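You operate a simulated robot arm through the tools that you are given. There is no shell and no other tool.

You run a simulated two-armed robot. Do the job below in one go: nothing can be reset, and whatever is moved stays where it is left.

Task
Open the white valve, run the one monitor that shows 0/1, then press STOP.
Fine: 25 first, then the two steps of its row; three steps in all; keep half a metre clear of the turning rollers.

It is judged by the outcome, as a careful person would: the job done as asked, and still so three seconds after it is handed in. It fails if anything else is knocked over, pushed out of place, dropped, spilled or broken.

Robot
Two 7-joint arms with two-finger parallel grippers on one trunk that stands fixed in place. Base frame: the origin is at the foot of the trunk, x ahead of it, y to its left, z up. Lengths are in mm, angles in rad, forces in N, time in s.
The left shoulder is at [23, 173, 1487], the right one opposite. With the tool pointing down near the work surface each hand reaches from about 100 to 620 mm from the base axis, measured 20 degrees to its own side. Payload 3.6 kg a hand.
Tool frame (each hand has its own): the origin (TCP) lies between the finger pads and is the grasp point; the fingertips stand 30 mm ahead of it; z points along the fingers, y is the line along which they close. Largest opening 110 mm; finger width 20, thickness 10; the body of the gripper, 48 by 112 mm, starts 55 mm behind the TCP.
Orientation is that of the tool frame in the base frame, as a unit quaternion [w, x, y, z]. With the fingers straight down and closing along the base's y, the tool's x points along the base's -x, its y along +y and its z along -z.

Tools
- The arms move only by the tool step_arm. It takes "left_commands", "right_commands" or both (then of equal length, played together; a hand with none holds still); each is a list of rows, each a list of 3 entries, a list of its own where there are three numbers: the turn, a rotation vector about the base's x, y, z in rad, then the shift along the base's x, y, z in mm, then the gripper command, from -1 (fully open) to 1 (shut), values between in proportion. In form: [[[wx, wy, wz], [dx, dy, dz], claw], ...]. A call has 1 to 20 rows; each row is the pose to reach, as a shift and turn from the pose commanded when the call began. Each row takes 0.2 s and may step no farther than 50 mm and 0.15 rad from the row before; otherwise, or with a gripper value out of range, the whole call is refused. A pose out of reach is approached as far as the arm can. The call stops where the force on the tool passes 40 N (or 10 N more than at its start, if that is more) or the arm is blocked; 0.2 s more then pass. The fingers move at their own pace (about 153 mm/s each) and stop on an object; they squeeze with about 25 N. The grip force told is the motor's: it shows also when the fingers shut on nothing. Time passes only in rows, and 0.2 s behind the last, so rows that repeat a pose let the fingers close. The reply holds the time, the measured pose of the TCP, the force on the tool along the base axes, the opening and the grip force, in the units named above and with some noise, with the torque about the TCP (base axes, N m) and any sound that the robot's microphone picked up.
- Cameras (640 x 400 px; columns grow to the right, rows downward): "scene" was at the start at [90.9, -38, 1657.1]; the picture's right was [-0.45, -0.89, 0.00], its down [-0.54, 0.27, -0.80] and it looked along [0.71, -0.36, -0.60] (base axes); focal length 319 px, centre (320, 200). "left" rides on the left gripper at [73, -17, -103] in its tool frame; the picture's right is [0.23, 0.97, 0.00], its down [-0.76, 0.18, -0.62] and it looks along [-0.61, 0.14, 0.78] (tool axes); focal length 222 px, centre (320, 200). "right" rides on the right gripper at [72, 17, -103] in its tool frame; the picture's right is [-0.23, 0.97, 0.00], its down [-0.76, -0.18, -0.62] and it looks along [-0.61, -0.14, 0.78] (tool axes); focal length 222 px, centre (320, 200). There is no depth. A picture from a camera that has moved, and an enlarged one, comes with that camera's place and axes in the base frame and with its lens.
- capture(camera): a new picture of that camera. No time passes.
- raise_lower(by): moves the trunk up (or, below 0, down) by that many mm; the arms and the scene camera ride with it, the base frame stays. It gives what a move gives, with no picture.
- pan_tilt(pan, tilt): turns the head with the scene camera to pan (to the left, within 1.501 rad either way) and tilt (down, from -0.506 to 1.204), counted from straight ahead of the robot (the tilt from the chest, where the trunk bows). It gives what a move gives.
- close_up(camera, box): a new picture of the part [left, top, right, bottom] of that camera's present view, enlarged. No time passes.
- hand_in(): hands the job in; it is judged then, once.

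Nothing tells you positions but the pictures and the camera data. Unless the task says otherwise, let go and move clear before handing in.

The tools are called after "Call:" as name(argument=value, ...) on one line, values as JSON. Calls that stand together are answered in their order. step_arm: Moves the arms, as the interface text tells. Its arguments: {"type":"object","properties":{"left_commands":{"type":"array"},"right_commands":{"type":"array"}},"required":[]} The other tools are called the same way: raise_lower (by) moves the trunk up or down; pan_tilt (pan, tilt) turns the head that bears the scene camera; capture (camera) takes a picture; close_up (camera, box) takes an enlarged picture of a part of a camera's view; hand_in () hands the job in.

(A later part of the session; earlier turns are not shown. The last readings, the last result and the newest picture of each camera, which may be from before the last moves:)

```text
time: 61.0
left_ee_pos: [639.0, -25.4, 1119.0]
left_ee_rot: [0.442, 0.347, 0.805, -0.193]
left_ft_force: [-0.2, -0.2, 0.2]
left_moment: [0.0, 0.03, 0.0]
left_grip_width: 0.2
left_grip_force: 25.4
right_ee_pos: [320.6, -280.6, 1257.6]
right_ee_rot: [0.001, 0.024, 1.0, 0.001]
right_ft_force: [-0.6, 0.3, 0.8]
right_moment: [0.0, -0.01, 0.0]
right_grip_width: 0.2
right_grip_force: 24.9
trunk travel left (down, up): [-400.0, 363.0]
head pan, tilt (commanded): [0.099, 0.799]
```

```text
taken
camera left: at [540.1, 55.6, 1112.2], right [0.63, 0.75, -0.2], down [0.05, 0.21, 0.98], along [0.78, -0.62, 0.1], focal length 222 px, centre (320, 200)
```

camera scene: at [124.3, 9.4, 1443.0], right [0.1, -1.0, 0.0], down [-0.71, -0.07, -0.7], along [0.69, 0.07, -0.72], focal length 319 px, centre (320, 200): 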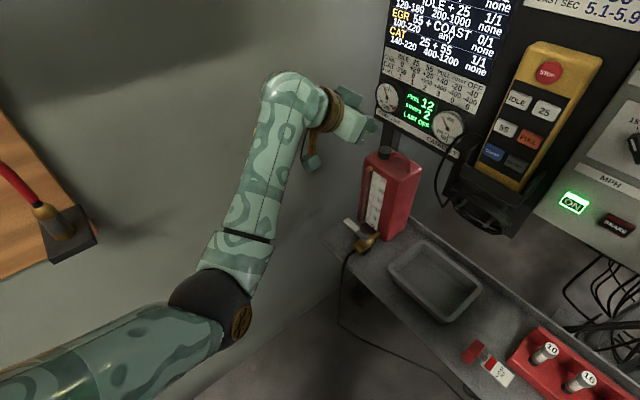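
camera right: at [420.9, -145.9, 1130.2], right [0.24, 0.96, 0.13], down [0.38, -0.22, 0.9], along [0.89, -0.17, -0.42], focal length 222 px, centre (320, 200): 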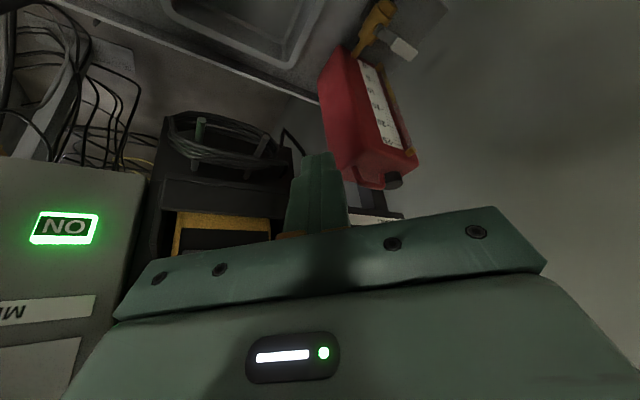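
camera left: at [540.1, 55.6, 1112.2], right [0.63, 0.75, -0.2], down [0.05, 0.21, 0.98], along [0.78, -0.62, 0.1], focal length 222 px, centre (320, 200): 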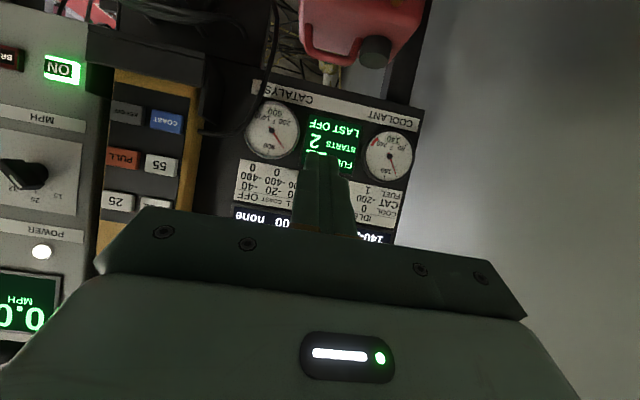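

The left arm reaches cleanly now with the tool leaning forward. I'll lower the trunk in steps and watch that both hands stay clear.

Call:
raise_lower(by=-100)

Call:
capture(camera="scene")

Call:
capture(camera="right")

```text
time: 62.4
left_ee_pos: [638.8, -24.0, 1019.9]
left_ee_rot: [0.443, 0.347, 0.804, -0.194]
left_ft_force: [-0.4, 0.8, 0.2]
left_moment: [0.04, 0.01, 0.01]
left_grip_width: 0.1
left_grip_force: 25.0
right_ee_pos: [320.9, -280.9, 1158.0]
right_ee_rot: [0.0, 0.025, 1.0, -0.001]
right_ft_force: [0.2, -0.7, 0.9]
right_moment: [0.02, 0.0, 0.0]
right_grip_width: 0.1
right_grip_force: 24.6
trunk travel left (down, up): [-300.0, 463.0]
head pan, tilt (commanded): [0.099, 0.799]
```

```text
taken
camera scene: at [158.4, 9.8, 1341.8], right [0.1, -0.99, 0.0], down [-0.71, -0.07, -0.7], along [0.69, 0.07, -0.72], focal length 319 px, centre (320, 200)
```

scene: 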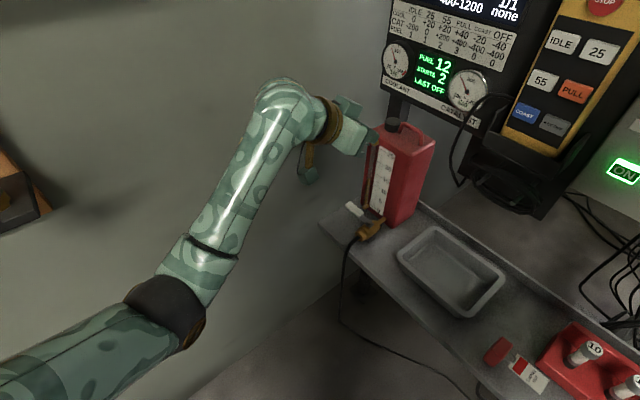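

```text
taken
camera right: at [251.1, -260.7, 1261.2], right [0.28, 0.96, 0.0], down [0.75, -0.22, 0.62], along [0.6, -0.17, -0.78], focal length 222 px, centre (320, 200)
```

right: 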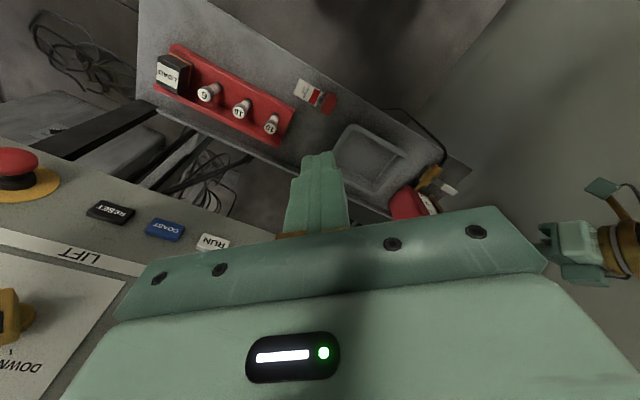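

All clear. Another 100 mm down puts the shoulders at a good height for the lever.

Call:
raise_lower(by=-100)

Call:
capture(camera="scene")

Call:
capture(camera="left")

Call:
capture(camera="right")

```text
time: 63.7
left_ee_pos: [638.1, -23.4, 920.3]
left_ee_rot: [0.443, 0.346, 0.804, -0.193]
left_ft_force: [-0.4, 0.4, 0.8]
left_moment: [-0.01, 0.02, 0.01]
left_grip_width: 0.0
left_grip_force: 25.5
right_ee_pos: [321.8, -281.0, 1056.8]
right_ee_rot: [0.0, 0.025, 1.0, -0.001]
right_ft_force: [0.1, -0.6, -0.9]
right_moment: [-0.02, -0.03, 0.02]
right_grip_width: 0.0
right_grip_force: 24.5
trunk travel left (down, up): [-200.0, 563.0]
head pan, tilt (commanded): [0.099, 0.799]
```

```text
taken
camera scene: at [206.4, 9.6, 1238.6], right [0.1, -0.99, 0.0], down [-0.71, -0.07, -0.7], along [0.69, 0.07, -0.72], focal length 319 px, centre (320, 200)
```

scene: 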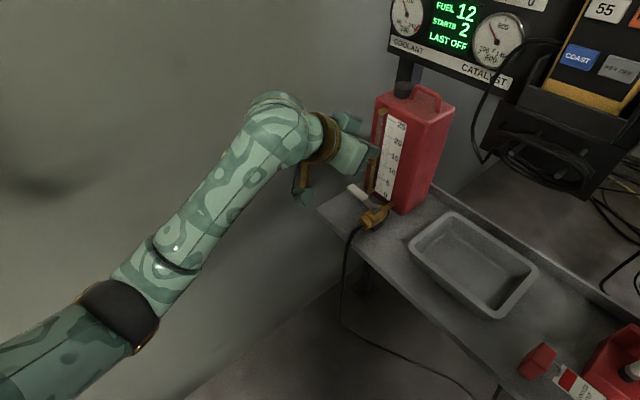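

```text
taken
camera left: at [539.9, 56.3, 913.0], right [0.63, 0.75, -0.2], down [0.05, 0.21, 0.98], along [0.78, -0.62, 0.1], focal length 222 px, centre (320, 200)
```

left: 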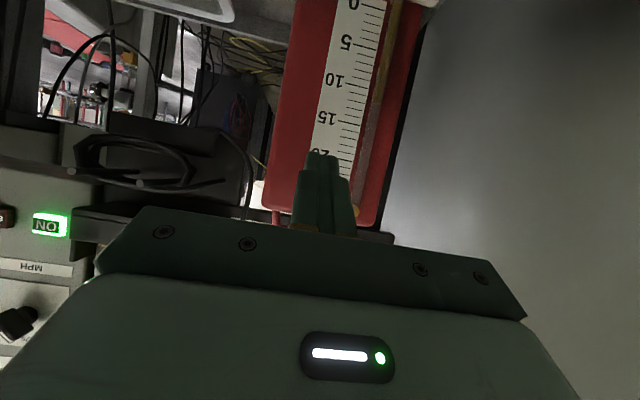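

```text
taken
camera right: at [251.0, -260.8, 1161.2], right [0.28, 0.96, 0.0], down [0.75, -0.22, 0.62], along [0.6, -0.17, -0.78], focal length 222 px, centre (320, 200)
```

right: 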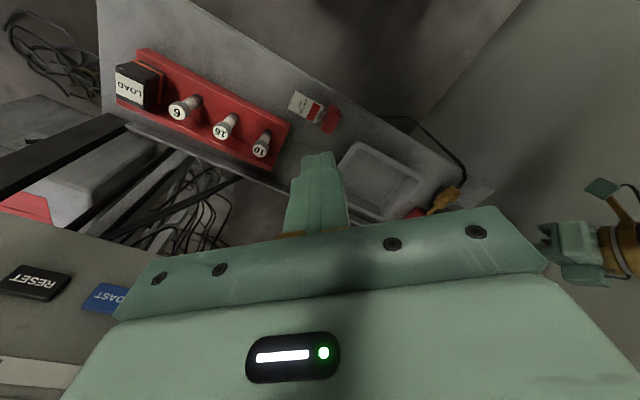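

The right hand stays clear and the left fingertips are above and in front of the lever. I'll zoom in to re-measure the lever from this closer head position.

Call:
close_up(camera="scene", box=[290, 120, 450, 260])

Call:
close_up(camera="right", box=[380, 150, 560, 260])

```text
2.86 times, centred on (370, 190) of scene
camera zoom: at [206.4, 9.6, 1238.6], right [0.1, -0.99, 0.0], down [-0.71, -0.07, -0.7], along [0.69, 0.07, -0.72], focal length 911 px, centre (177, 229)
```

zoom: 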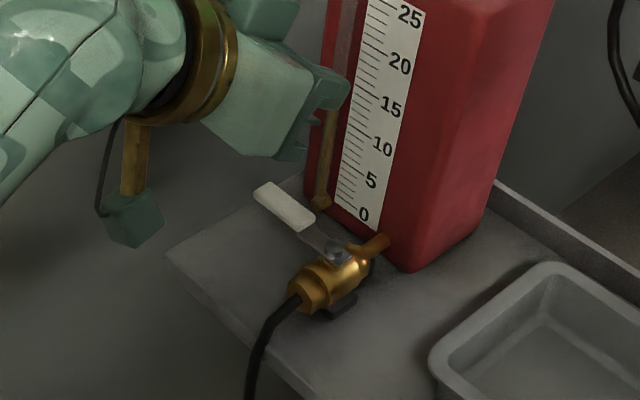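

```text
3.56 times, centred on (470, 205) of right
camera zoom: at [251.0, -260.8, 1161.2], right [0.28, 0.96, 0.0], down [0.75, -0.22, 0.62], along [0.6, -0.17, -0.78], focal length 790 px, centre (-213, 182)
```

zoom: 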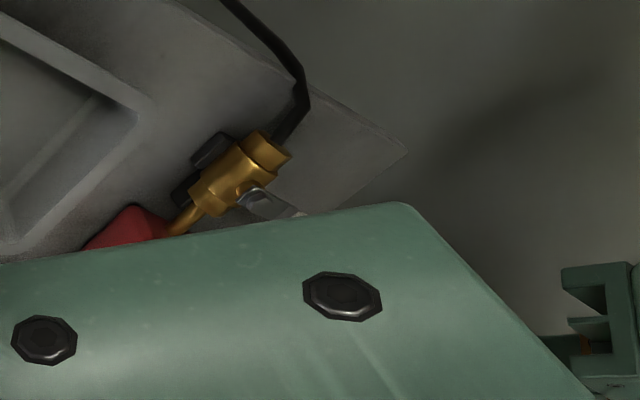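

Refined: pivot [649,-59,772], lever tip [703,-6,776], can face about 70 mm behind the lever. I'll make the tool steeper (lean 0.5 rad) and stop short of the gap between lever and can.

Call:
step_arm(left_commands=[[[0.089, 0.0875, 0], [10, 0, -5], 1], [[0.178, 0.175, 0], [20, 1, -15], 1], [[0.268, 0.2625, 0], [30, 2, -30], 1], [[0.357, 0.35, 0], [41, 2, -50], 1], [[0.357, 0.35, 0], [41, 2, -67], 1]])

Call:
close_up(camera="scene", box=[260, 80, 450, 260])

Call:
capture(camera="left")

```text
time: 64.9
left_ee_pos: [680.7, -22.1, 852.1]
left_ee_rot: [0.227, 0.381, 0.89, -0.105]
left_ft_force: [0.3, -0.4, -0.8]
left_moment: [-0.02, 0.01, 0.01]
left_grip_width: 0.0
left_grip_force: 24.5
right_ee_pos: [323.3, -281.0, 1056.7]
right_ee_rot: [-0.001, 0.024, 1.0, 0.001]
right_ft_force: [1.1, -0.3, 0.0]
right_moment: [0.0, -0.02, 0.0]
right_grip_width: 0.1
right_grip_force: 25.3
trunk travel left (down, up): [-200.0, 563.0]
head pan, tilt (commanded): [0.099, 0.799]
```

```text
2.22 times, centred on (355, 170) of scene
camera zoom: at [207.3, 9.8, 1238.3], right [0.1, -0.99, 0.0], down [-0.71, -0.07, -0.7], along [0.69, 0.07, -0.72], focal length 708 px, centre (242, 267)
```

zoom: 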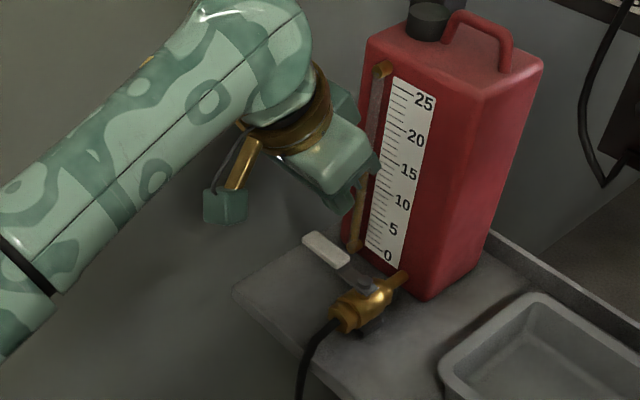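

```text
taken
camera left: at [591.4, 50.4, 905.9], right [0.57, 0.81, -0.12], down [0.39, -0.13, 0.91], along [0.73, -0.57, -0.39], focal length 222 px, centre (320, 200)
```

left: 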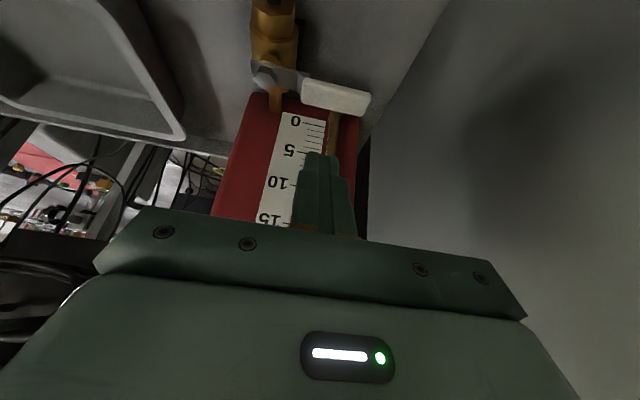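

The finger line should pass about 14 mm behind the lever and 7-10 mm clear of the can. I'll descend half way along the tool axis and check.

Call:
step_arm(left_commands=[[[0, 0, 0], [4, -4, -12], 1], [[0, 0, 0], [8, -8, -24], 1], [[0, 0, 0], [12, -13, -36], 1]])

Call:
capture(camera="left")

Call:
close_up(camera="scene", box=[300, 120, 420, 230])

```text
time: 65.7
left_ee_pos: [690.9, -35.3, 815.6]
left_ee_rot: [0.228, 0.38, 0.89, -0.105]
left_ft_force: [0.4, -0.3, 0.4]
left_moment: [-0.02, -0.02, 0.0]
left_grip_width: 0.0
left_grip_force: 24.7
right_ee_pos: [323.2, -279.9, 1058.3]
right_ee_rot: [0.0, 0.024, 1.0, 0.0]
right_ft_force: [-0.4, 0.3, -0.2]
right_moment: [0.02, 0.02, 0.02]
right_grip_width: 0.0
right_grip_force: 25.3
trunk travel left (down, up): [-200.0, 563.0]
head pan, tilt (commanded): [0.099, 0.799]
```

```text
taken
camera left: at [601.1, 36.6, 870.6], right [0.57, 0.81, -0.12], down [0.39, -0.13, 0.91], along [0.73, -0.57, -0.39], focal length 222 px, centre (320, 200)
```

left: 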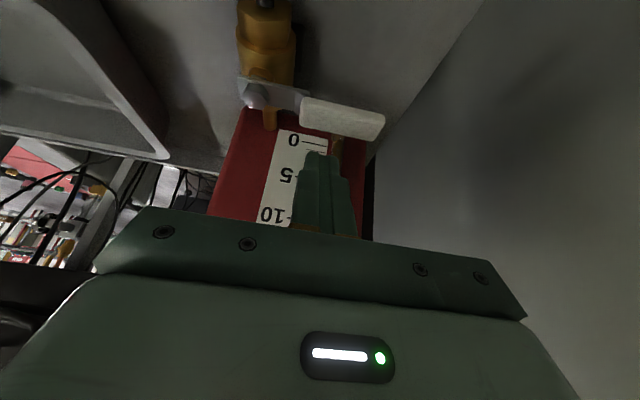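

```text
3.64 times, centred on (360, 175) of scene
camera zoom: at [207.3, 9.3, 1238.3], right [0.1, -0.99, 0.0], down [-0.71, -0.07, -0.7], along [0.69, 0.07, -0.72], focal length 1159 px, centre (174, 291)
```

zoom: 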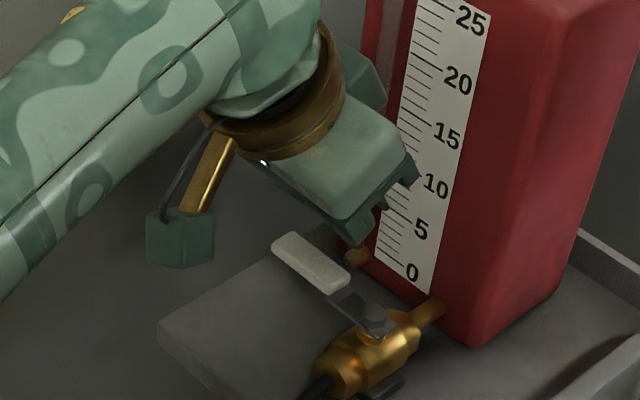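

The lever sits between the camera and the fingertip line, and the finger heads into the gap on the can side. I'll go down the remaining 33 mm slowly.

Call:
step_arm(left_commands=[[[0, 0, 0], [3, -4, -11], 1], [[0, 0, 0], [6, -8, -22], 1], [[0, 0, 0], [9, -11, -33], 1]])

Call:
capture(camera="left")

Call:
close_up(camera="scene", box=[300, 120, 420, 230])

```text
time: 66.5
left_ee_pos: [701.0, -46.3, 783.2]
left_ee_rot: [0.228, 0.382, 0.889, -0.107]
left_ft_force: [0.6, -0.6, 0.4]
left_moment: [0.01, 0.0, -0.03]
left_grip_width: 0.0
left_grip_force: 24.7
right_ee_pos: [323.9, -280.3, 1056.9]
right_ee_rot: [-0.001, 0.024, 1.0, 0.001]
right_ft_force: [0.1, -0.1, -0.5]
right_moment: [0.02, 0.02, 0.0]
right_grip_width: 0.0
right_grip_force: 24.7
trunk travel left (down, up): [-200.0, 563.0]
head pan, tilt (commanded): [0.099, 0.799]
```

```text
taken
camera left: at [610.6, 24.8, 838.4], right [0.57, 0.81, -0.12], down [0.39, -0.13, 0.91], along [0.73, -0.57, -0.39], focal length 222 px, centre (320, 200)
```

left: 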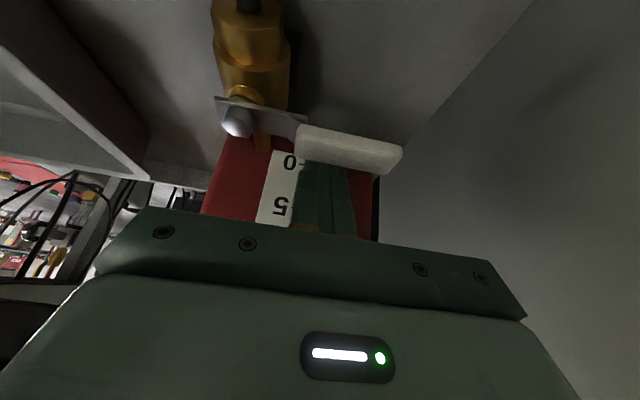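

```text
3.64 times, centred on (360, 175) of scene
camera zoom: at [207.2, 9.3, 1238.3], right [0.1, -0.99, 0.0], down [-0.71, -0.07, -0.7], along [0.69, 0.07, -0.72], focal length 1159 px, centre (174, 291)
```

zoom: 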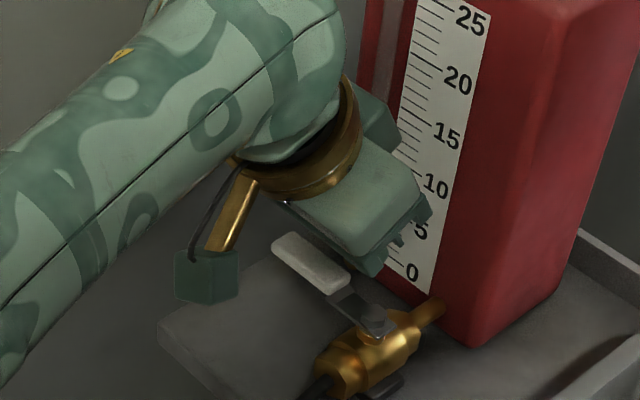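

The lever now hides the fingertip, so the finger is between lever and can with no contact force. I'll push the lever along its arc toward the hose side, first half way.

Call:
step_arm(left_commands=[[[0, 0, 0], [-6, 9, 0], 1], [[0, 0, 0], [-13, 18, 0], 1], [[0, 0, 0], [-18, 24, 0], 1], [[0, 0, 0], [-22, 28, 0], 1], [[0, 0, 0], [-33, 36, 0], 1]])

Call:
capture(camera="left")

Call:
close_up(camera="scene", box=[300, 120, 420, 230])

```text
time: 67.7
left_ee_pos: [666.7, -10.2, 782.3]
left_ee_rot: [0.227, 0.381, 0.89, -0.106]
left_ft_force: [0.1, 1.3, 1.5]
left_moment: [0.01, 0.04, -0.02]
left_grip_width: 0.0
left_grip_force: 25.2
right_ee_pos: [322.8, -280.3, 1056.6]
right_ee_rot: [-0.002, 0.025, 1.0, 0.0]
right_ft_force: [0.2, -0.2, 0.1]
right_moment: [-0.02, 0.02, 0.01]
right_grip_width: 0.0
right_grip_force: 25.1
trunk travel left (down, up): [-200.0, 563.0]
head pan, tilt (commanded): [0.099, 0.799]
```

```text
taken
camera left: at [578.2, 61.1, 837.6], right [0.57, 0.81, -0.12], down [0.39, -0.13, 0.91], along [0.73, -0.57, -0.39], focal length 222 px, centre (320, 200)
```

left: 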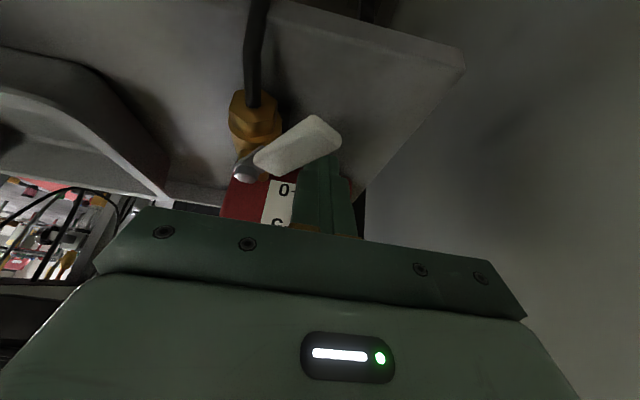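

```text
3.64 times, centred on (360, 175) of scene
camera zoom: at [207.2, 9.8, 1238.2], right [0.1, -0.99, 0.0], down [-0.71, -0.07, -0.7], along [0.69, 0.07, -0.72], focal length 1159 px, centre (174, 291)
```

zoom: 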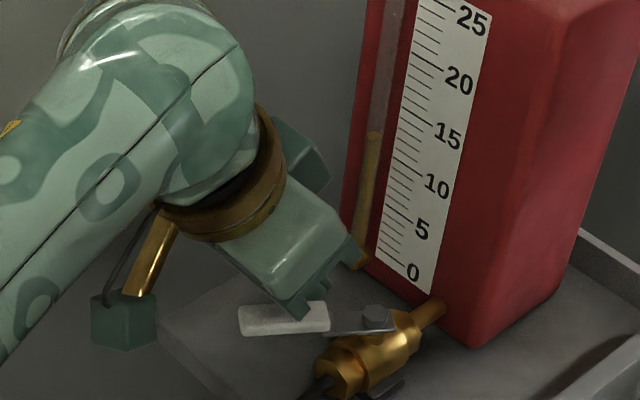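

The lever is turning smoothly and is about half way round. I'll continue the arc to fully in line with the pipe.

Call:
step_arm(left_commands=[[[0, 0, 0], [-6, 3, 0], 1], [[0, 0, 0], [-12, 4, 0], 1], [[0, 0, 0], [-19, 5, 0], 1], [[0, 0, 0], [-26, 5, 0], 1], [[0, 0, 0], [-33, 4, 0], 1], [[0, 0, 0], [-39, 2, 0], 1], [[0, 0, 0], [-43, 0, 0], 1]])

Call:
capture(camera="left")

Call:
close_up(camera="scene", box=[280, 120, 420, 240])

```text
time: 69.3
left_ee_pos: [628.3, -5.3, 782.6]
left_ee_rot: [0.23, 0.378, 0.891, -0.104]
left_ft_force: [29.2, 9.8, 4.4]
left_moment: [-0.01, -0.05, 0.08]
left_grip_width: 0.1
left_grip_force: 24.7
right_ee_pos: [325.2, -279.1, 1057.4]
right_ee_rot: [-0.002, 0.025, 1.0, 0.0]
right_ft_force: [1.1, -0.4, 0.2]
right_moment: [0.01, -0.01, 0.0]
right_grip_width: 0.0
right_grip_force: 24.9
trunk travel left (down, up): [-200.0, 563.0]
head pan, tilt (commanded): [0.099, 0.799]
```

```text
taken
camera left: at [538.8, 64.8, 837.2], right [0.57, 0.82, -0.12], down [0.39, -0.13, 0.91], along [0.73, -0.56, -0.39], focal length 222 px, centre (320, 200)
```

left: 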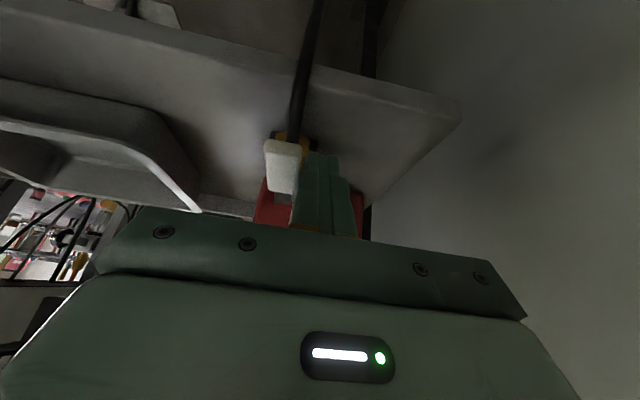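

```text
3.33 times, centred on (350, 180) of scene
camera zoom: at [210.1, 10.8, 1237.9], right [0.1, -0.99, 0.0], down [-0.72, -0.07, -0.7], along [0.69, 0.07, -0.72], focal length 1063 px, centre (220, 267)
```

zoom: 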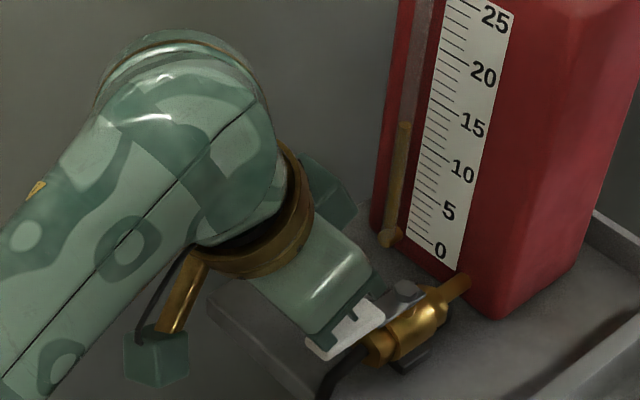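

The lever is now in line with the pipe and bears against its stop at about 30 N, so the valve is open. I'll back the finger off sideways, then lift out along the tool axis.

Call:
step_arm(left_commands=[[[0, 0, 0], [8, 8, 0], 1], [[0, 0, 0], [16, 16, 2], 1], [[0, 0, 0], [10, 26, 30], 1], [[0, 0, 0], [0, 38, 65], 1], [[0, 0, 0], [-10, 50, 100], 1]])

Call:
close_up(camera="scene", box=[280, 120, 420, 240])

Call:
capture(camera="left")

```text
time: 70.5
left_ee_pos: [610.4, 39.8, 883.2]
left_ee_rot: [0.228, 0.381, 0.89, -0.106]
left_ft_force: [0.3, 0.5, 0.5]
left_moment: [-0.01, -0.01, 0.01]
left_grip_width: 0.0
left_grip_force: 24.7
right_ee_pos: [322.3, -280.8, 1058.9]
right_ee_rot: [0.0, 0.025, 1.0, -0.001]
right_ft_force: [-0.2, 0.7, -0.6]
right_moment: [0.01, -0.02, 0.01]
right_grip_width: 0.0
right_grip_force: 24.8
trunk travel left (down, up): [-200.0, 563.0]
head pan, tilt (commanded): [0.099, 0.799]
```

```text
3.33 times, centred on (350, 180) of scene
camera zoom: at [206.7, 9.8, 1238.4], right [0.1, -0.99, 0.0], down [-0.71, -0.07, -0.7], along [0.69, 0.07, -0.72], focal length 1063 px, centre (220, 267)
```

zoom: 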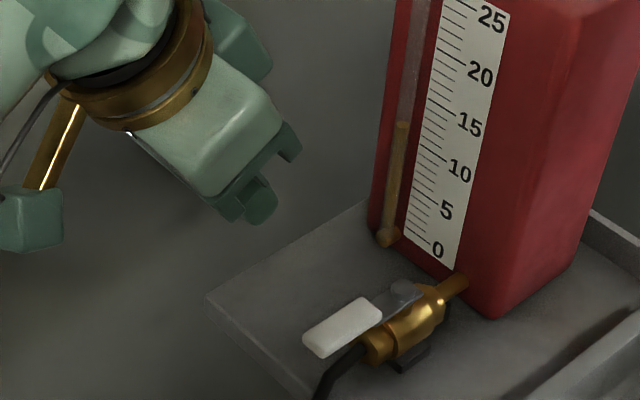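

```text
taken
camera left: at [522.0, 111.3, 937.8], right [0.57, 0.81, -0.12], down [0.39, -0.13, 0.91], along [0.73, -0.57, -0.39], focal length 222 px, centre (320, 200)
```

left: 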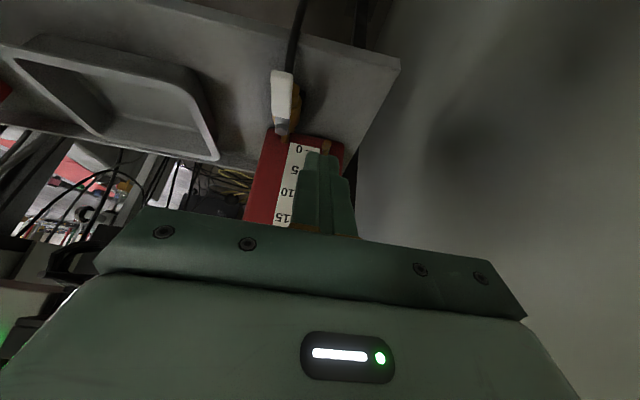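

The valve is open, with the lever along the pipe, and the can hasn't moved. Next is the pendant; I'll raise the trunk back 200 mm to bring the shoulders to its height.

Call:
raise_lower(by=100)

Call:
raise_lower(by=100)

Call:
pan_tilt(pan=-0.45, tilt=0.5)

Call:
capture(camera="scene")

Call:
capture(camera="left")

Call:
close_up(camera="scene", box=[140, 130, 340, 290])

```text
time: 71.8
left_ee_pos: [615.6, 39.8, 983.2]
left_ee_rot: [0.228, 0.38, 0.89, -0.106]
left_ft_force: [0.2, 0.3, -0.5]
left_moment: [-0.04, 0.05, 0.0]
left_grip_width: 0.2
left_grip_force: 24.6
right_ee_pos: [322.9, -279.8, 1157.4]
right_ee_rot: [-0.001, 0.024, 1.0, 0.002]
right_ft_force: [0.0, 0.7, 0.3]
right_moment: [0.01, 0.02, 0.01]
right_grip_width: 0.0
right_grip_force: 25.5
trunk travel left (down, up): [-300.0, 463.0]
head pan, tilt (commanded): [0.099, 0.799]
```

```text
time: 73.2
left_ee_pos: [615.0, 39.5, 1082.0]
left_ee_rot: [0.228, 0.381, 0.89, -0.107]
left_ft_force: [0.0, 0.3, -0.2]
left_moment: [0.01, -0.04, 0.0]
left_grip_width: 0.0
left_grip_force: 24.4
right_ee_pos: [324.2, -281.1, 1257.3]
right_ee_rot: [0.0, 0.025, 1.0, 0.001]
right_ft_force: [0.3, -0.7, -0.1]
right_moment: [-0.02, 0.01, -0.02]
right_grip_width: 0.1
right_grip_force: 25.2
trunk travel left (down, up): [-400.0, 363.0]
head pan, tilt (commanded): [0.099, 0.799]
```

```text
time: 74.1
left_ee_pos: [615.3, 39.5, 1081.8]
left_ee_rot: [0.229, 0.381, 0.89, -0.106]
left_ft_force: [0.8, -0.2, -0.3]
left_moment: [0.02, 0.03, 0.02]
left_grip_width: 0.0
left_grip_force: 24.9
right_ee_pos: [322.1, -280.9, 1257.2]
right_ee_rot: [0.0, 0.025, 1.0, 0.0]
right_ft_force: [0.4, -0.1, -0.7]
right_moment: [0.03, 0.0, 0.0]
right_grip_width: 0.0
right_grip_force: 24.9
trunk travel left (down, up): [-400.0, 363.0]
head pan, tilt (commanded): [-0.45, 0.499]
```

```text
taken
camera scene: at [126.1, -38.0, 1468.9], right [-0.43, -0.9, 0.0], down [-0.43, 0.21, -0.88], along [0.79, -0.38, -0.48], focal length 319 px, centre (320, 200)
```

scene: 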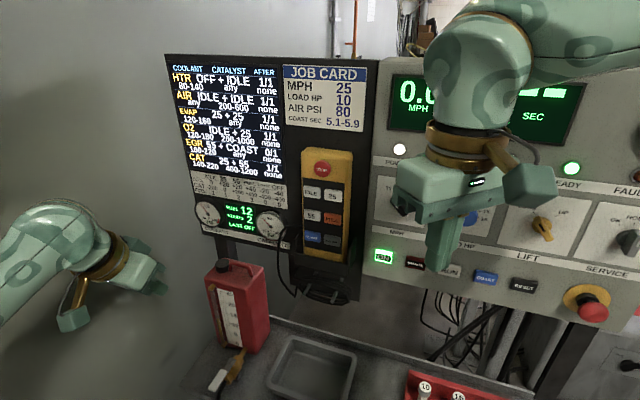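

```text
taken
camera left: at [525.4, 111.5, 1137.6], right [0.57, 0.81, -0.12], down [0.39, -0.13, 0.91], along [0.73, -0.57, -0.39], focal length 222 px, centre (320, 200)
```

left: 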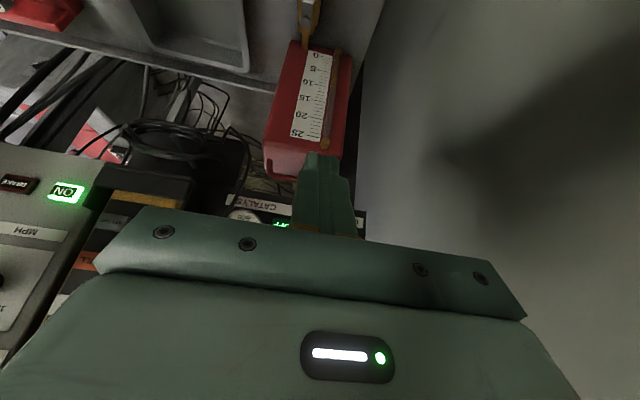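

```text
2.50 times, centred on (240, 210) of scene
camera zoom: at [126.1, -38.0, 1468.9], right [-0.43, -0.9, 0.0], down [-0.43, 0.21, -0.88], along [0.79, -0.38, -0.48], focal length 797 px, centre (520, 175)
```

zoom: 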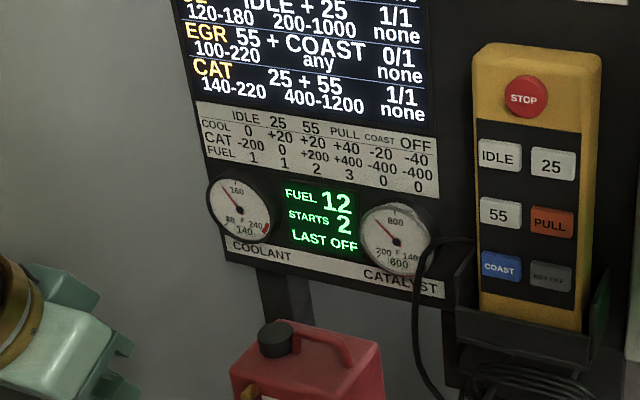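

Pendant buttons located: STOP ≈ [609,-276,1240], 25 ≈ [589,-288,1191], 55 ≈ [619,-261,1140], COAST ≈ [620,-259,1089], on a near-vertical face. I'll level the left tool and bring it about 100 mm in front of 25, moving the right hand a bit aside.

Call:
step_arm(left_commands=[[[-0.097, -0.095, 0], [-17, -34, 16], 1], [[-0.193, -0.19, 0], [-34, -68, 31], 1], [[-0.29, -0.285, 0], [-50, -101, 47], 1], [[-0.387, -0.38, 0], [-67, -135, 62], 1], [[-0.484, -0.475, 0], [-84, -169, 78], 1], [[-0.58, -0.57, 0], [-100, -203, 94], 1], [[-0.677, -0.665, 0], [-117, -236, 109], 1]], right_commands=[[[0, 0, 0], [-3, -9, 3], 1], [[0, 0, 0], [-6, -17, 6], 1], [[0, 0, 0], [-9, -26, 9], 1], [[0, 0, 0], [-12, -34, 12], 1], [[0, 0, 0], [-14, -43, 14], 1], [[0, 0, 0], [-17, -51, 17], 1], [[0, 0, 0], [-20, -60, 20], 1]])

Call:
capture(camera="scene")

Call:
capture(camera="left")

```text
time: 75.7
left_ee_pos: [499.4, -197.6, 1193.2]
left_ee_rot: [0.612, 0.299, 0.684, -0.262]
left_ft_force: [0.2, 0.1, 0.4]
left_moment: [0.02, 0.01, 0.01]
left_grip_width: 0.3
left_grip_force: 24.4
right_ee_pos: [303.9, -343.4, 1276.5]
right_ee_rot: [-0.001, 0.026, 1.0, 0.002]
right_ft_force: [0.5, -0.3, 0.3]
right_moment: [0.04, 0.02, -0.03]
right_grip_width: 0.0
right_grip_force: 25.4
trunk travel left (down, up): [-400.0, 363.0]
head pan, tilt (commanded): [-0.45, 0.499]
```

```text
taken
camera scene: at [125.9, -41.2, 1468.8], right [-0.44, -0.9, 0.0], down [-0.43, 0.21, -0.88], along [0.79, -0.38, -0.48], focal length 319 px, centre (320, 200)
```

scene: 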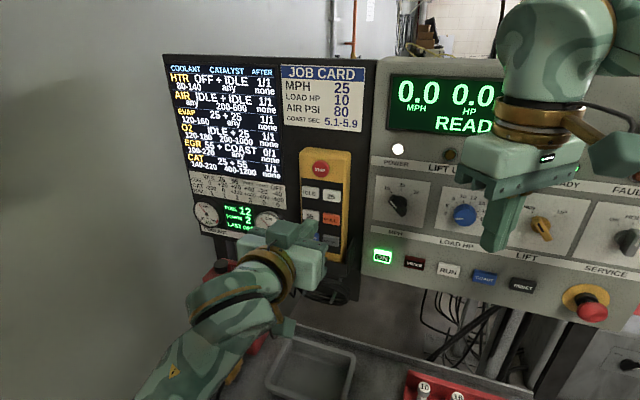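

```text
taken
camera left: at [412.2, -128.7, 1132.1], right [0.69, 0.69, -0.22], down [-0.24, 0.51, 0.83], along [0.68, -0.52, 0.52], focal length 222 px, centre (320, 200)
```

left: 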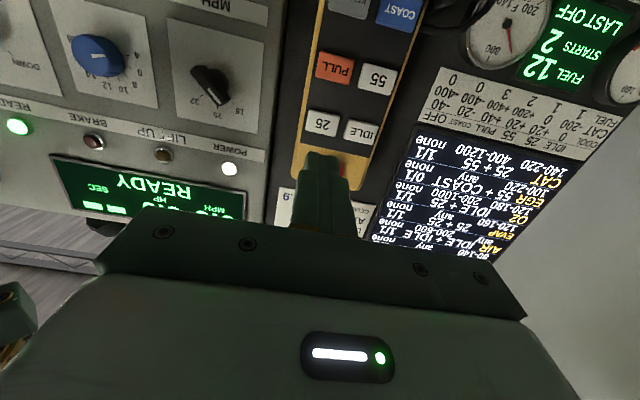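

The wrist camera agrees: 25 at ≈ [589,-289,1187], 55 at ≈ [620,-261,1137], COAST at ≈ [620,-260,1086]. I'll approach 25 to about 15 mm off.

Call:
step_arm(left_commands=[[[0, 0, 0], [20, -20, 0], 1], [[0, 0, 0], [40, -40, -1], 1], [[0, 0, 0], [59, -59.5, -1], 1]])

Call:
capture(camera="left")

Call:
close_up(camera="scene", box=[240, 130, 400, 270])

```text
time: 76.5
left_ee_pos: [558.6, -255.4, 1190.2]
left_ee_rot: [0.612, 0.299, 0.684, -0.262]
left_ft_force: [-0.2, 0.7, -0.2]
left_moment: [0.0, 0.01, -0.01]
left_grip_width: 0.4
left_grip_force: 25.2
right_ee_pos: [304.7, -341.4, 1275.8]
right_ee_rot: [0.0, 0.025, 1.0, 0.002]
right_ft_force: [-0.5, 0.3, -0.1]
right_moment: [0.03, 0.01, -0.01]
right_grip_width: 0.0
right_grip_force: 25.3
trunk travel left (down, up): [-400.0, 363.0]
head pan, tilt (commanded): [-0.45, 0.499]
```

```text
taken
camera left: at [469.5, -185.9, 1129.0], right [0.69, 0.69, -0.22], down [-0.24, 0.51, 0.83], along [0.68, -0.52, 0.52], focal length 222 px, centre (320, 200)
```

left: 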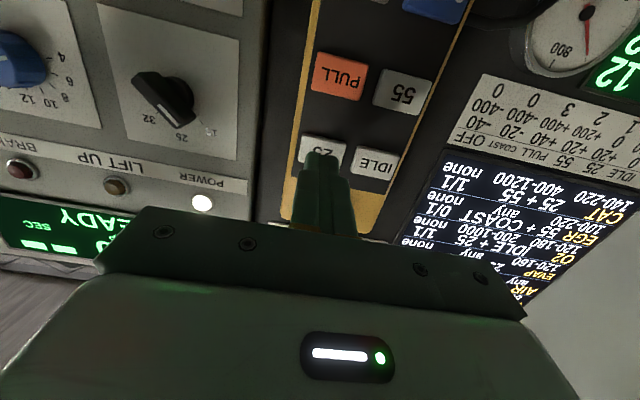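

```text
2.86 times, centred on (320, 200) of scene
camera zoom: at [126.2, -39.1, 1468.9], right [-0.43, -0.9, 0.0], down [-0.43, 0.21, -0.88], along [0.79, -0.38, -0.48], focal length 911 px, centre (320, 200)
```

zoom: 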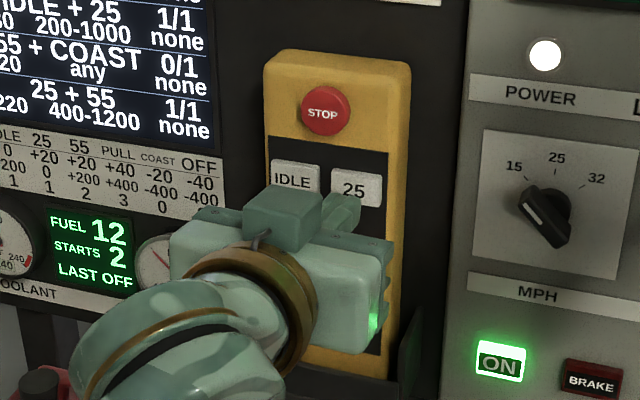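

The fingertip is lined up with 25. I'll advance in small increments, watching force and the display.

Call:
step_arm(left_commands=[[[0, 0, 0], [4, -4, 0], 1], [[0, 0, 0], [8, -8, 0], 1], [[0, 0, 0], [9.5, -9.7, 0], 1]])

Call:
capture(camera="left")

```text
time: 77.3
left_ee_pos: [567.4, -264.8, 1190.9]
left_ee_rot: [0.612, 0.298, 0.684, -0.263]
left_ft_force: [-0.1, -0.2, 0.5]
left_moment: [0.02, -0.02, -0.02]
left_grip_width: 0.0
left_grip_force: 25.0
right_ee_pos: [303.7, -341.2, 1276.4]
right_ee_rot: [0.0, 0.026, 1.0, 0.0]
right_ft_force: [0.1, -0.2, -0.5]
right_moment: [-0.01, 0.01, -0.01]
right_grip_width: 0.0
right_grip_force: 25.4
trunk travel left (down, up): [-400.0, 363.0]
head pan, tilt (commanded): [-0.45, 0.499]
```

```text
taken
camera left: at [479.2, -195.2, 1129.6], right [0.69, 0.69, -0.22], down [-0.24, 0.51, 0.83], along [0.68, -0.52, 0.52], focal length 222 px, centre (320, 200)
```

left: 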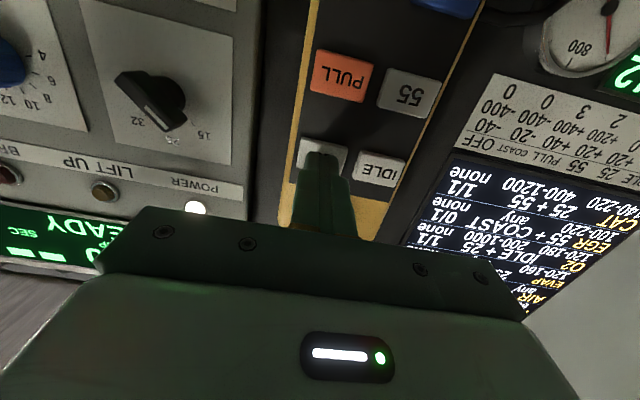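

The tip is nearly on 25's centre, about 3 mm high. I'll correct that and continue forward gently.

Call:
step_arm(left_commands=[[[0, 0, 0], [1, -1, -3], 1], [[0, 0, 0], [3, -3, -3], 1], [[0, 0, 0], [4.5, -4.5, -3], 1], [[0, 0, 0], [5.5, -5.5, -3], 1], [[0, 0, 0], [5.5, -5.5, -3], 1]])

Call:
close_up(camera="scene", box=[180, 130, 360, 260])

```text
time: 78.5
left_ee_pos: [570.9, -270.4, 1188.0]
left_ee_rot: [0.613, 0.298, 0.684, -0.262]
left_ft_force: [-0.4, 0.7, -0.2]
left_moment: [0.01, -0.03, 0.01]
left_grip_width: 0.0
left_grip_force: 24.8
right_ee_pos: [304.3, -340.7, 1276.7]
right_ee_rot: [-0.001, 0.025, 1.0, 0.001]
right_ft_force: [0.0, 0.6, 0.0]
right_moment: [0.01, 0.0, -0.03]
right_grip_width: 0.0
right_grip_force: 25.1
trunk travel left (down, up): [-400.0, 363.0]
head pan, tilt (commanded): [-0.45, 0.499]
```

```text
3.08 times, centred on (270, 195) of scene
camera zoom: at [125.9, -38.2, 1468.9], right [-0.43, -0.9, 0.0], down [-0.43, 0.21, -0.88], along [0.79, -0.38, -0.48], focal length 981 px, centre (474, 215)
```

zoom: 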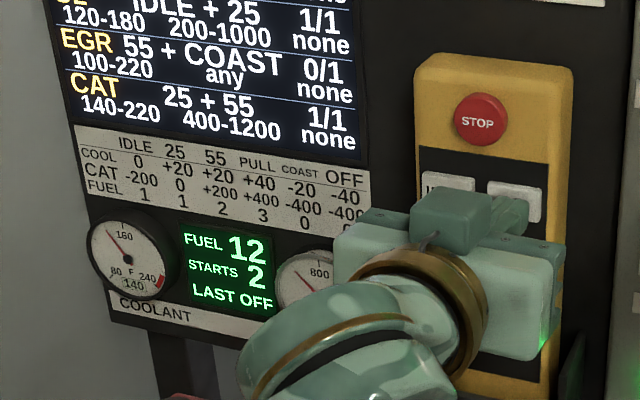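

No contact yet. I'll keep advancing by a few millimetres at a time.

Call:
step_arm(left_commands=[[[0, 0, 0], [1, -1, 0], 1], [[0, 0, 0], [2, -2, 0], 1], [[0, 0, 0], [3, -3, 0], 1], [[0, 0, 0], [4, -4, 0], 1], [[0, 0, 0], [4, -4, 0], 1]])

Call:
close_up(camera="scene", box=[180, 130, 360, 260])

Call:
capture(camera="left")

```text
time: 79.7
left_ee_pos: [574.4, -273.8, 1188.2]
left_ee_rot: [0.612, 0.298, 0.683, -0.262]
left_ft_force: [-2.7, 0.4, 0.7]
left_moment: [0.02, -0.03, 0.0]
left_grip_width: 0.1
left_grip_force: 25.4
right_ee_pos: [303.8, -340.0, 1277.0]
right_ee_rot: [0.0, 0.025, 1.0, 0.001]
right_ft_force: [0.0, -0.6, 0.5]
right_moment: [0.0, 0.03, 0.02]
right_grip_width: 0.1
right_grip_force: 25.2
trunk travel left (down, up): [-400.0, 363.0]
head pan, tilt (commanded): [-0.45, 0.499]
heard: click
```

```text
3.08 times, centred on (270, 195) of scene
camera zoom: at [125.5, -38.1, 1469.0], right [-0.43, -0.9, 0.0], down [-0.43, 0.21, -0.88], along [0.79, -0.38, -0.48], focal length 981 px, centre (474, 215)
```

zoom: 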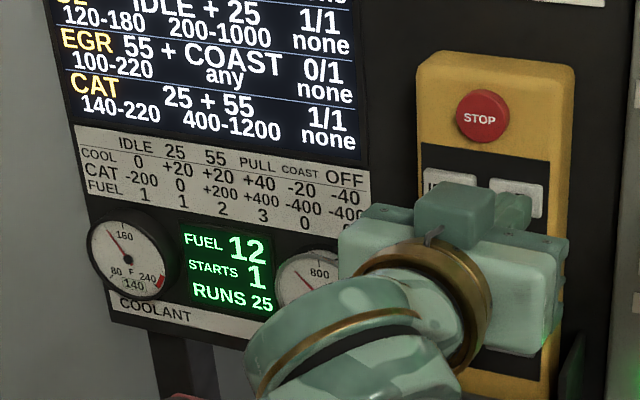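

```text
taken
camera left: at [487.2, -204.8, 1126.8], right [0.69, 0.69, -0.22], down [-0.24, 0.51, 0.83], along [0.68, -0.52, 0.52], focal length 222 px, centre (320, 200)
```

left: 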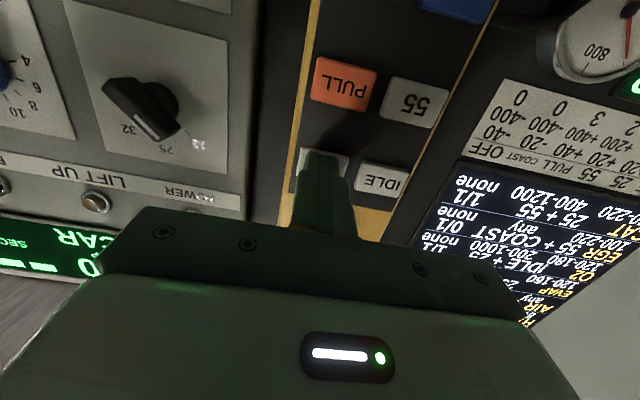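

I heard a click and the display now reads RUNS 25, STARTS 1. I'll back the finger off and wait for the step to finish before pressing 55.

Call:
step_arm(left_commands=[[[0, 0, 0], [-8, 8, 0], 1], [[0, 0, 0], [-18, 18, 0], 1], [[0, 0, 0], [-25, 25, 0], 1]])

Call:
close_up(camera="scene", box=[160, 50, 420, 260])

Call:
capture(camera="scene")

```text
time: 80.5
left_ee_pos: [549.6, -250.1, 1189.8]
left_ee_rot: [0.613, 0.298, 0.684, -0.262]
left_ft_force: [0.3, -0.1, -0.7]
left_moment: [0.0, 0.0, -0.02]
left_grip_width: 0.0
left_grip_force: 24.7
right_ee_pos: [303.5, -342.0, 1277.0]
right_ee_rot: [0.0, 0.026, 1.0, 0.001]
right_ft_force: [-1.1, 0.4, -1.0]
right_moment: [0.02, -0.03, 0.01]
right_grip_width: 0.1
right_grip_force: 24.6
trunk travel left (down, up): [-400.0, 363.0]
head pan, tilt (commanded): [-0.45, 0.499]
```

```text
1.90 times, centred on (290, 155) of scene
camera zoom: at [125.9, -38.2, 1468.9], right [-0.43, -0.9, 0.0], down [-0.43, 0.21, -0.88], along [0.79, -0.38, -0.48], focal length 607 px, centre (377, 286)
```

zoom: 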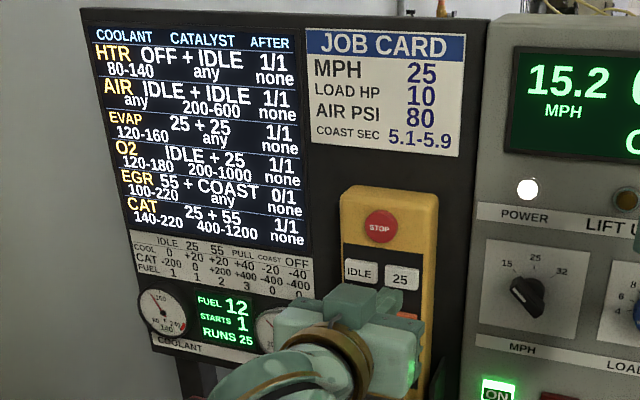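

```text
taken
camera scene: at [125.9, -38.2, 1468.9], right [-0.43, -0.9, 0.0], down [-0.43, 0.21, -0.88], along [0.79, -0.38, -0.48], focal length 319 px, centre (320, 200)
```

scene: 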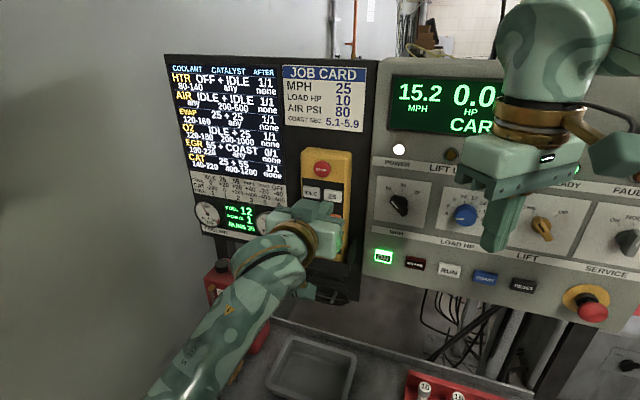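

The car is spinning up (15 mph, "CAR ROLLS"). Meanwhile I'll shift to stand off in front of 55.

Call:
step_arm(left_commands=[[[0, 0, 0], [12, 9, -17], 1], [[0, 0, 0], [24, 18, -34], 1], [[0, 0, 0], [34.5, 26, -51], 1], [[0, 0, 0], [34.5, 26, -51], 1]])

Call:
close_up(camera="scene", box=[160, 50, 420, 260])

Call:
capture(camera="left")

```text
time: 81.5
left_ee_pos: [588.6, -223.3, 1139.1]
left_ee_rot: [0.612, 0.298, 0.684, -0.262]
left_ft_force: [0.5, 0.8, 0.6]
left_moment: [0.01, 0.02, 0.02]
left_grip_width: 0.1
left_grip_force: 25.3
right_ee_pos: [302.2, -342.0, 1276.9]
right_ee_rot: [0.0, 0.025, 1.0, 0.002]
right_ft_force: [-0.1, 0.0, -0.3]
right_moment: [0.04, -0.04, 0.02]
right_grip_width: 0.1
right_grip_force: 25.1
trunk travel left (down, up): [-400.0, 363.0]
head pan, tilt (commanded): [-0.45, 0.499]
```

```text
1.90 times, centred on (290, 155) of scene
camera zoom: at [125.6, -38.4, 1469.0], right [-0.43, -0.9, 0.0], down [-0.43, 0.21, -0.88], along [0.79, -0.38, -0.48], focal length 607 px, centre (377, 286)
```

zoom: 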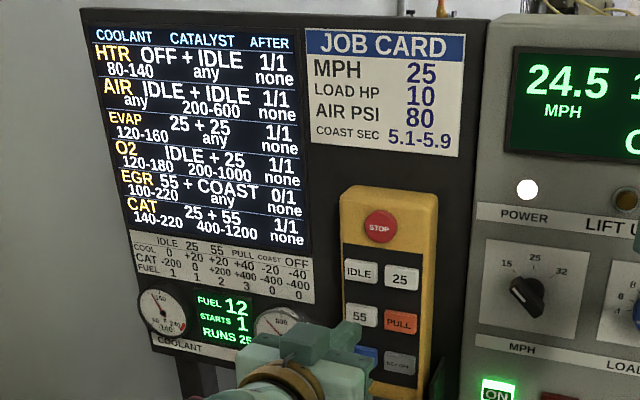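

```text
taken
camera left: at [499.9, -154.2, 1076.5], right [0.69, 0.69, -0.22], down [-0.24, 0.51, 0.83], along [0.68, -0.52, 0.52], focal length 222 px, centre (320, 200)
```

left: 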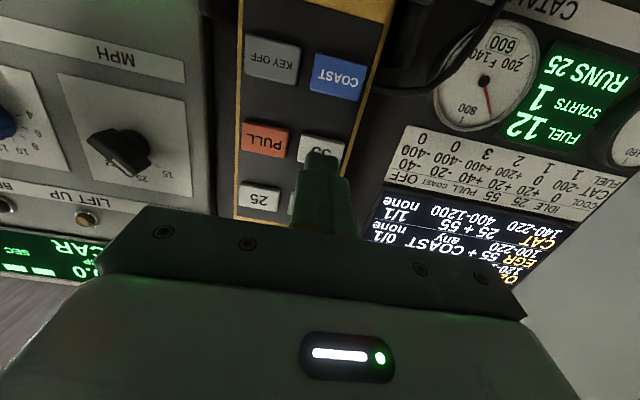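

The car is at 24.5 mph and the display still says RUNS 25. I'll hold until the step completes.

Call:
step_arm(left_commands=[[[0, 0, 0], [0, 0, -1], 1], [[0, 0, 0], [0, 0, -2], 1], [[0, 0, 0], [0, 0, -2], 1], [[0, 0, 0], [0, 0, -2], 1], [[0, 0, 0], [0, 0, -2], 1], [[0, 0, 0], [0, 0, -2], 1], [[0, 0, 0], [0, 0, -2], 1], [[0, 0, 0], [0, 0, -2], 1], [[0, 0, 0], [0, 0, -2], 1], [[0, 0, 0], [0, 0, -2], 1]])

Call:
close_up(camera="scene", box=[160, 50, 420, 260])

Call:
close_up(camera="left", box=[400, 0, 640, 200])

```text
time: 83.7
left_ee_pos: [586.2, -225.3, 1135.7]
left_ee_rot: [0.612, 0.298, 0.684, -0.262]
left_ft_force: [0.7, -0.1, 0.1]
left_moment: [0.02, 0.0, -0.02]
left_grip_width: 0.0
left_grip_force: 24.9
right_ee_pos: [303.1, -340.5, 1275.6]
right_ee_rot: [0.0, 0.025, 1.0, 0.001]
right_ft_force: [0.2, 0.2, -0.1]
right_moment: [0.0, 0.02, -0.01]
right_grip_width: 0.0
right_grip_force: 24.4
trunk travel left (down, up): [-400.0, 363.0]
head pan, tilt (commanded): [-0.45, 0.499]
```

```text
1.90 times, centred on (290, 155) of scene
camera zoom: at [126.0, -38.3, 1468.9], right [-0.43, -0.9, 0.0], down [-0.43, 0.21, -0.88], along [0.79, -0.38, -0.48], focal length 607 px, centre (377, 286)
```

zoom: 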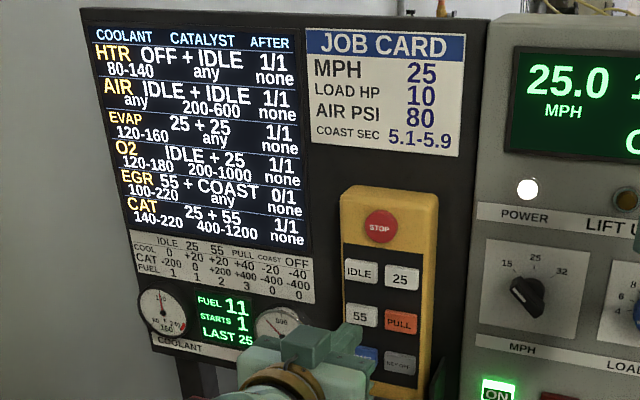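

```text
2.00 times, centred on (520, 100) of left
camera zoom: at [499.1, -154.6, 1074.1], right [0.69, 0.69, -0.22], down [-0.24, 0.51, 0.83], along [0.68, -0.52, 0.52], focal length 444 px, centre (-80, 400)
```

zoom: 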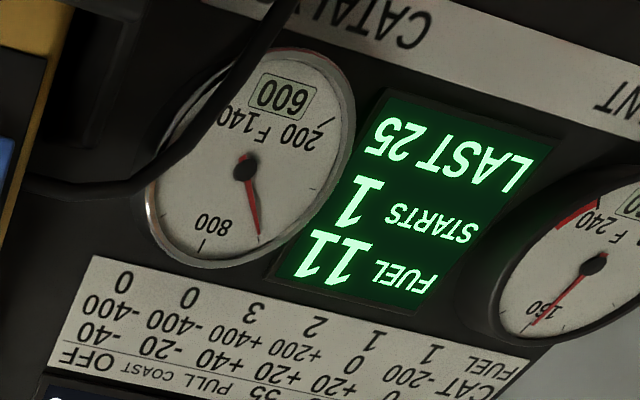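

The 25 step is complete: LAST 25, FUEL 11, coolant 160, catalyst 600. Now I'll press 55 with a slow approach.

Call:
step_arm(left_commands=[[[0, 0, 0], [7, -7.1, 0], 1], [[0, 0, 0], [13, -13.2, 0], 1], [[0, 0, 0], [15.4, -15.7, 0], 1], [[0, 0, 0], [16.8, -17.1, 0], 1], [[0, 0, 0], [17.5, -17.8, 0], 1], [[0, 0, 0], [17.5, -17.8, 0], 1]])

Call:
capture(camera="left")

```text
time: 85.1
left_ee_pos: [602.5, -240.8, 1135.6]
left_ee_rot: [0.612, 0.298, 0.683, -0.263]
left_ft_force: [-1.6, 0.5, 0.1]
left_moment: [-0.03, -0.01, -0.04]
left_grip_width: 0.0
left_grip_force: 25.2
right_ee_pos: [303.4, -341.6, 1276.9]
right_ee_rot: [0.0, 0.025, 1.0, 0.001]
right_ft_force: [0.1, 0.0, 0.4]
right_moment: [0.01, 0.0, 0.03]
right_grip_width: 0.0
right_grip_force: 25.0
trunk travel left (down, up): [-400.0, 363.0]
head pan, tilt (commanded): [-0.45, 0.499]
heard: click
```

```text
taken
camera left: at [515.8, -171.8, 1074.4], right [0.69, 0.69, -0.22], down [-0.24, 0.51, 0.83], along [0.68, -0.52, 0.52], focal length 222 px, centre (320, 200)
```

left: 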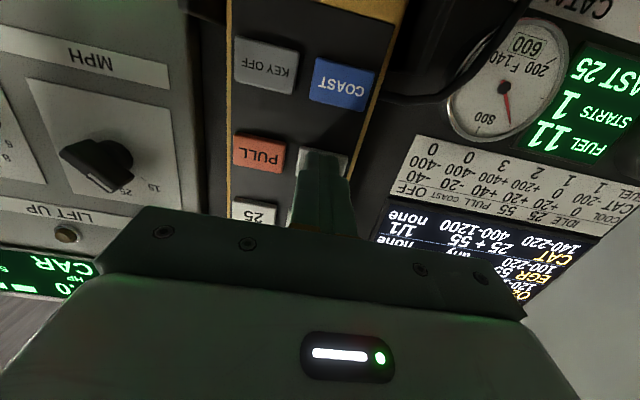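

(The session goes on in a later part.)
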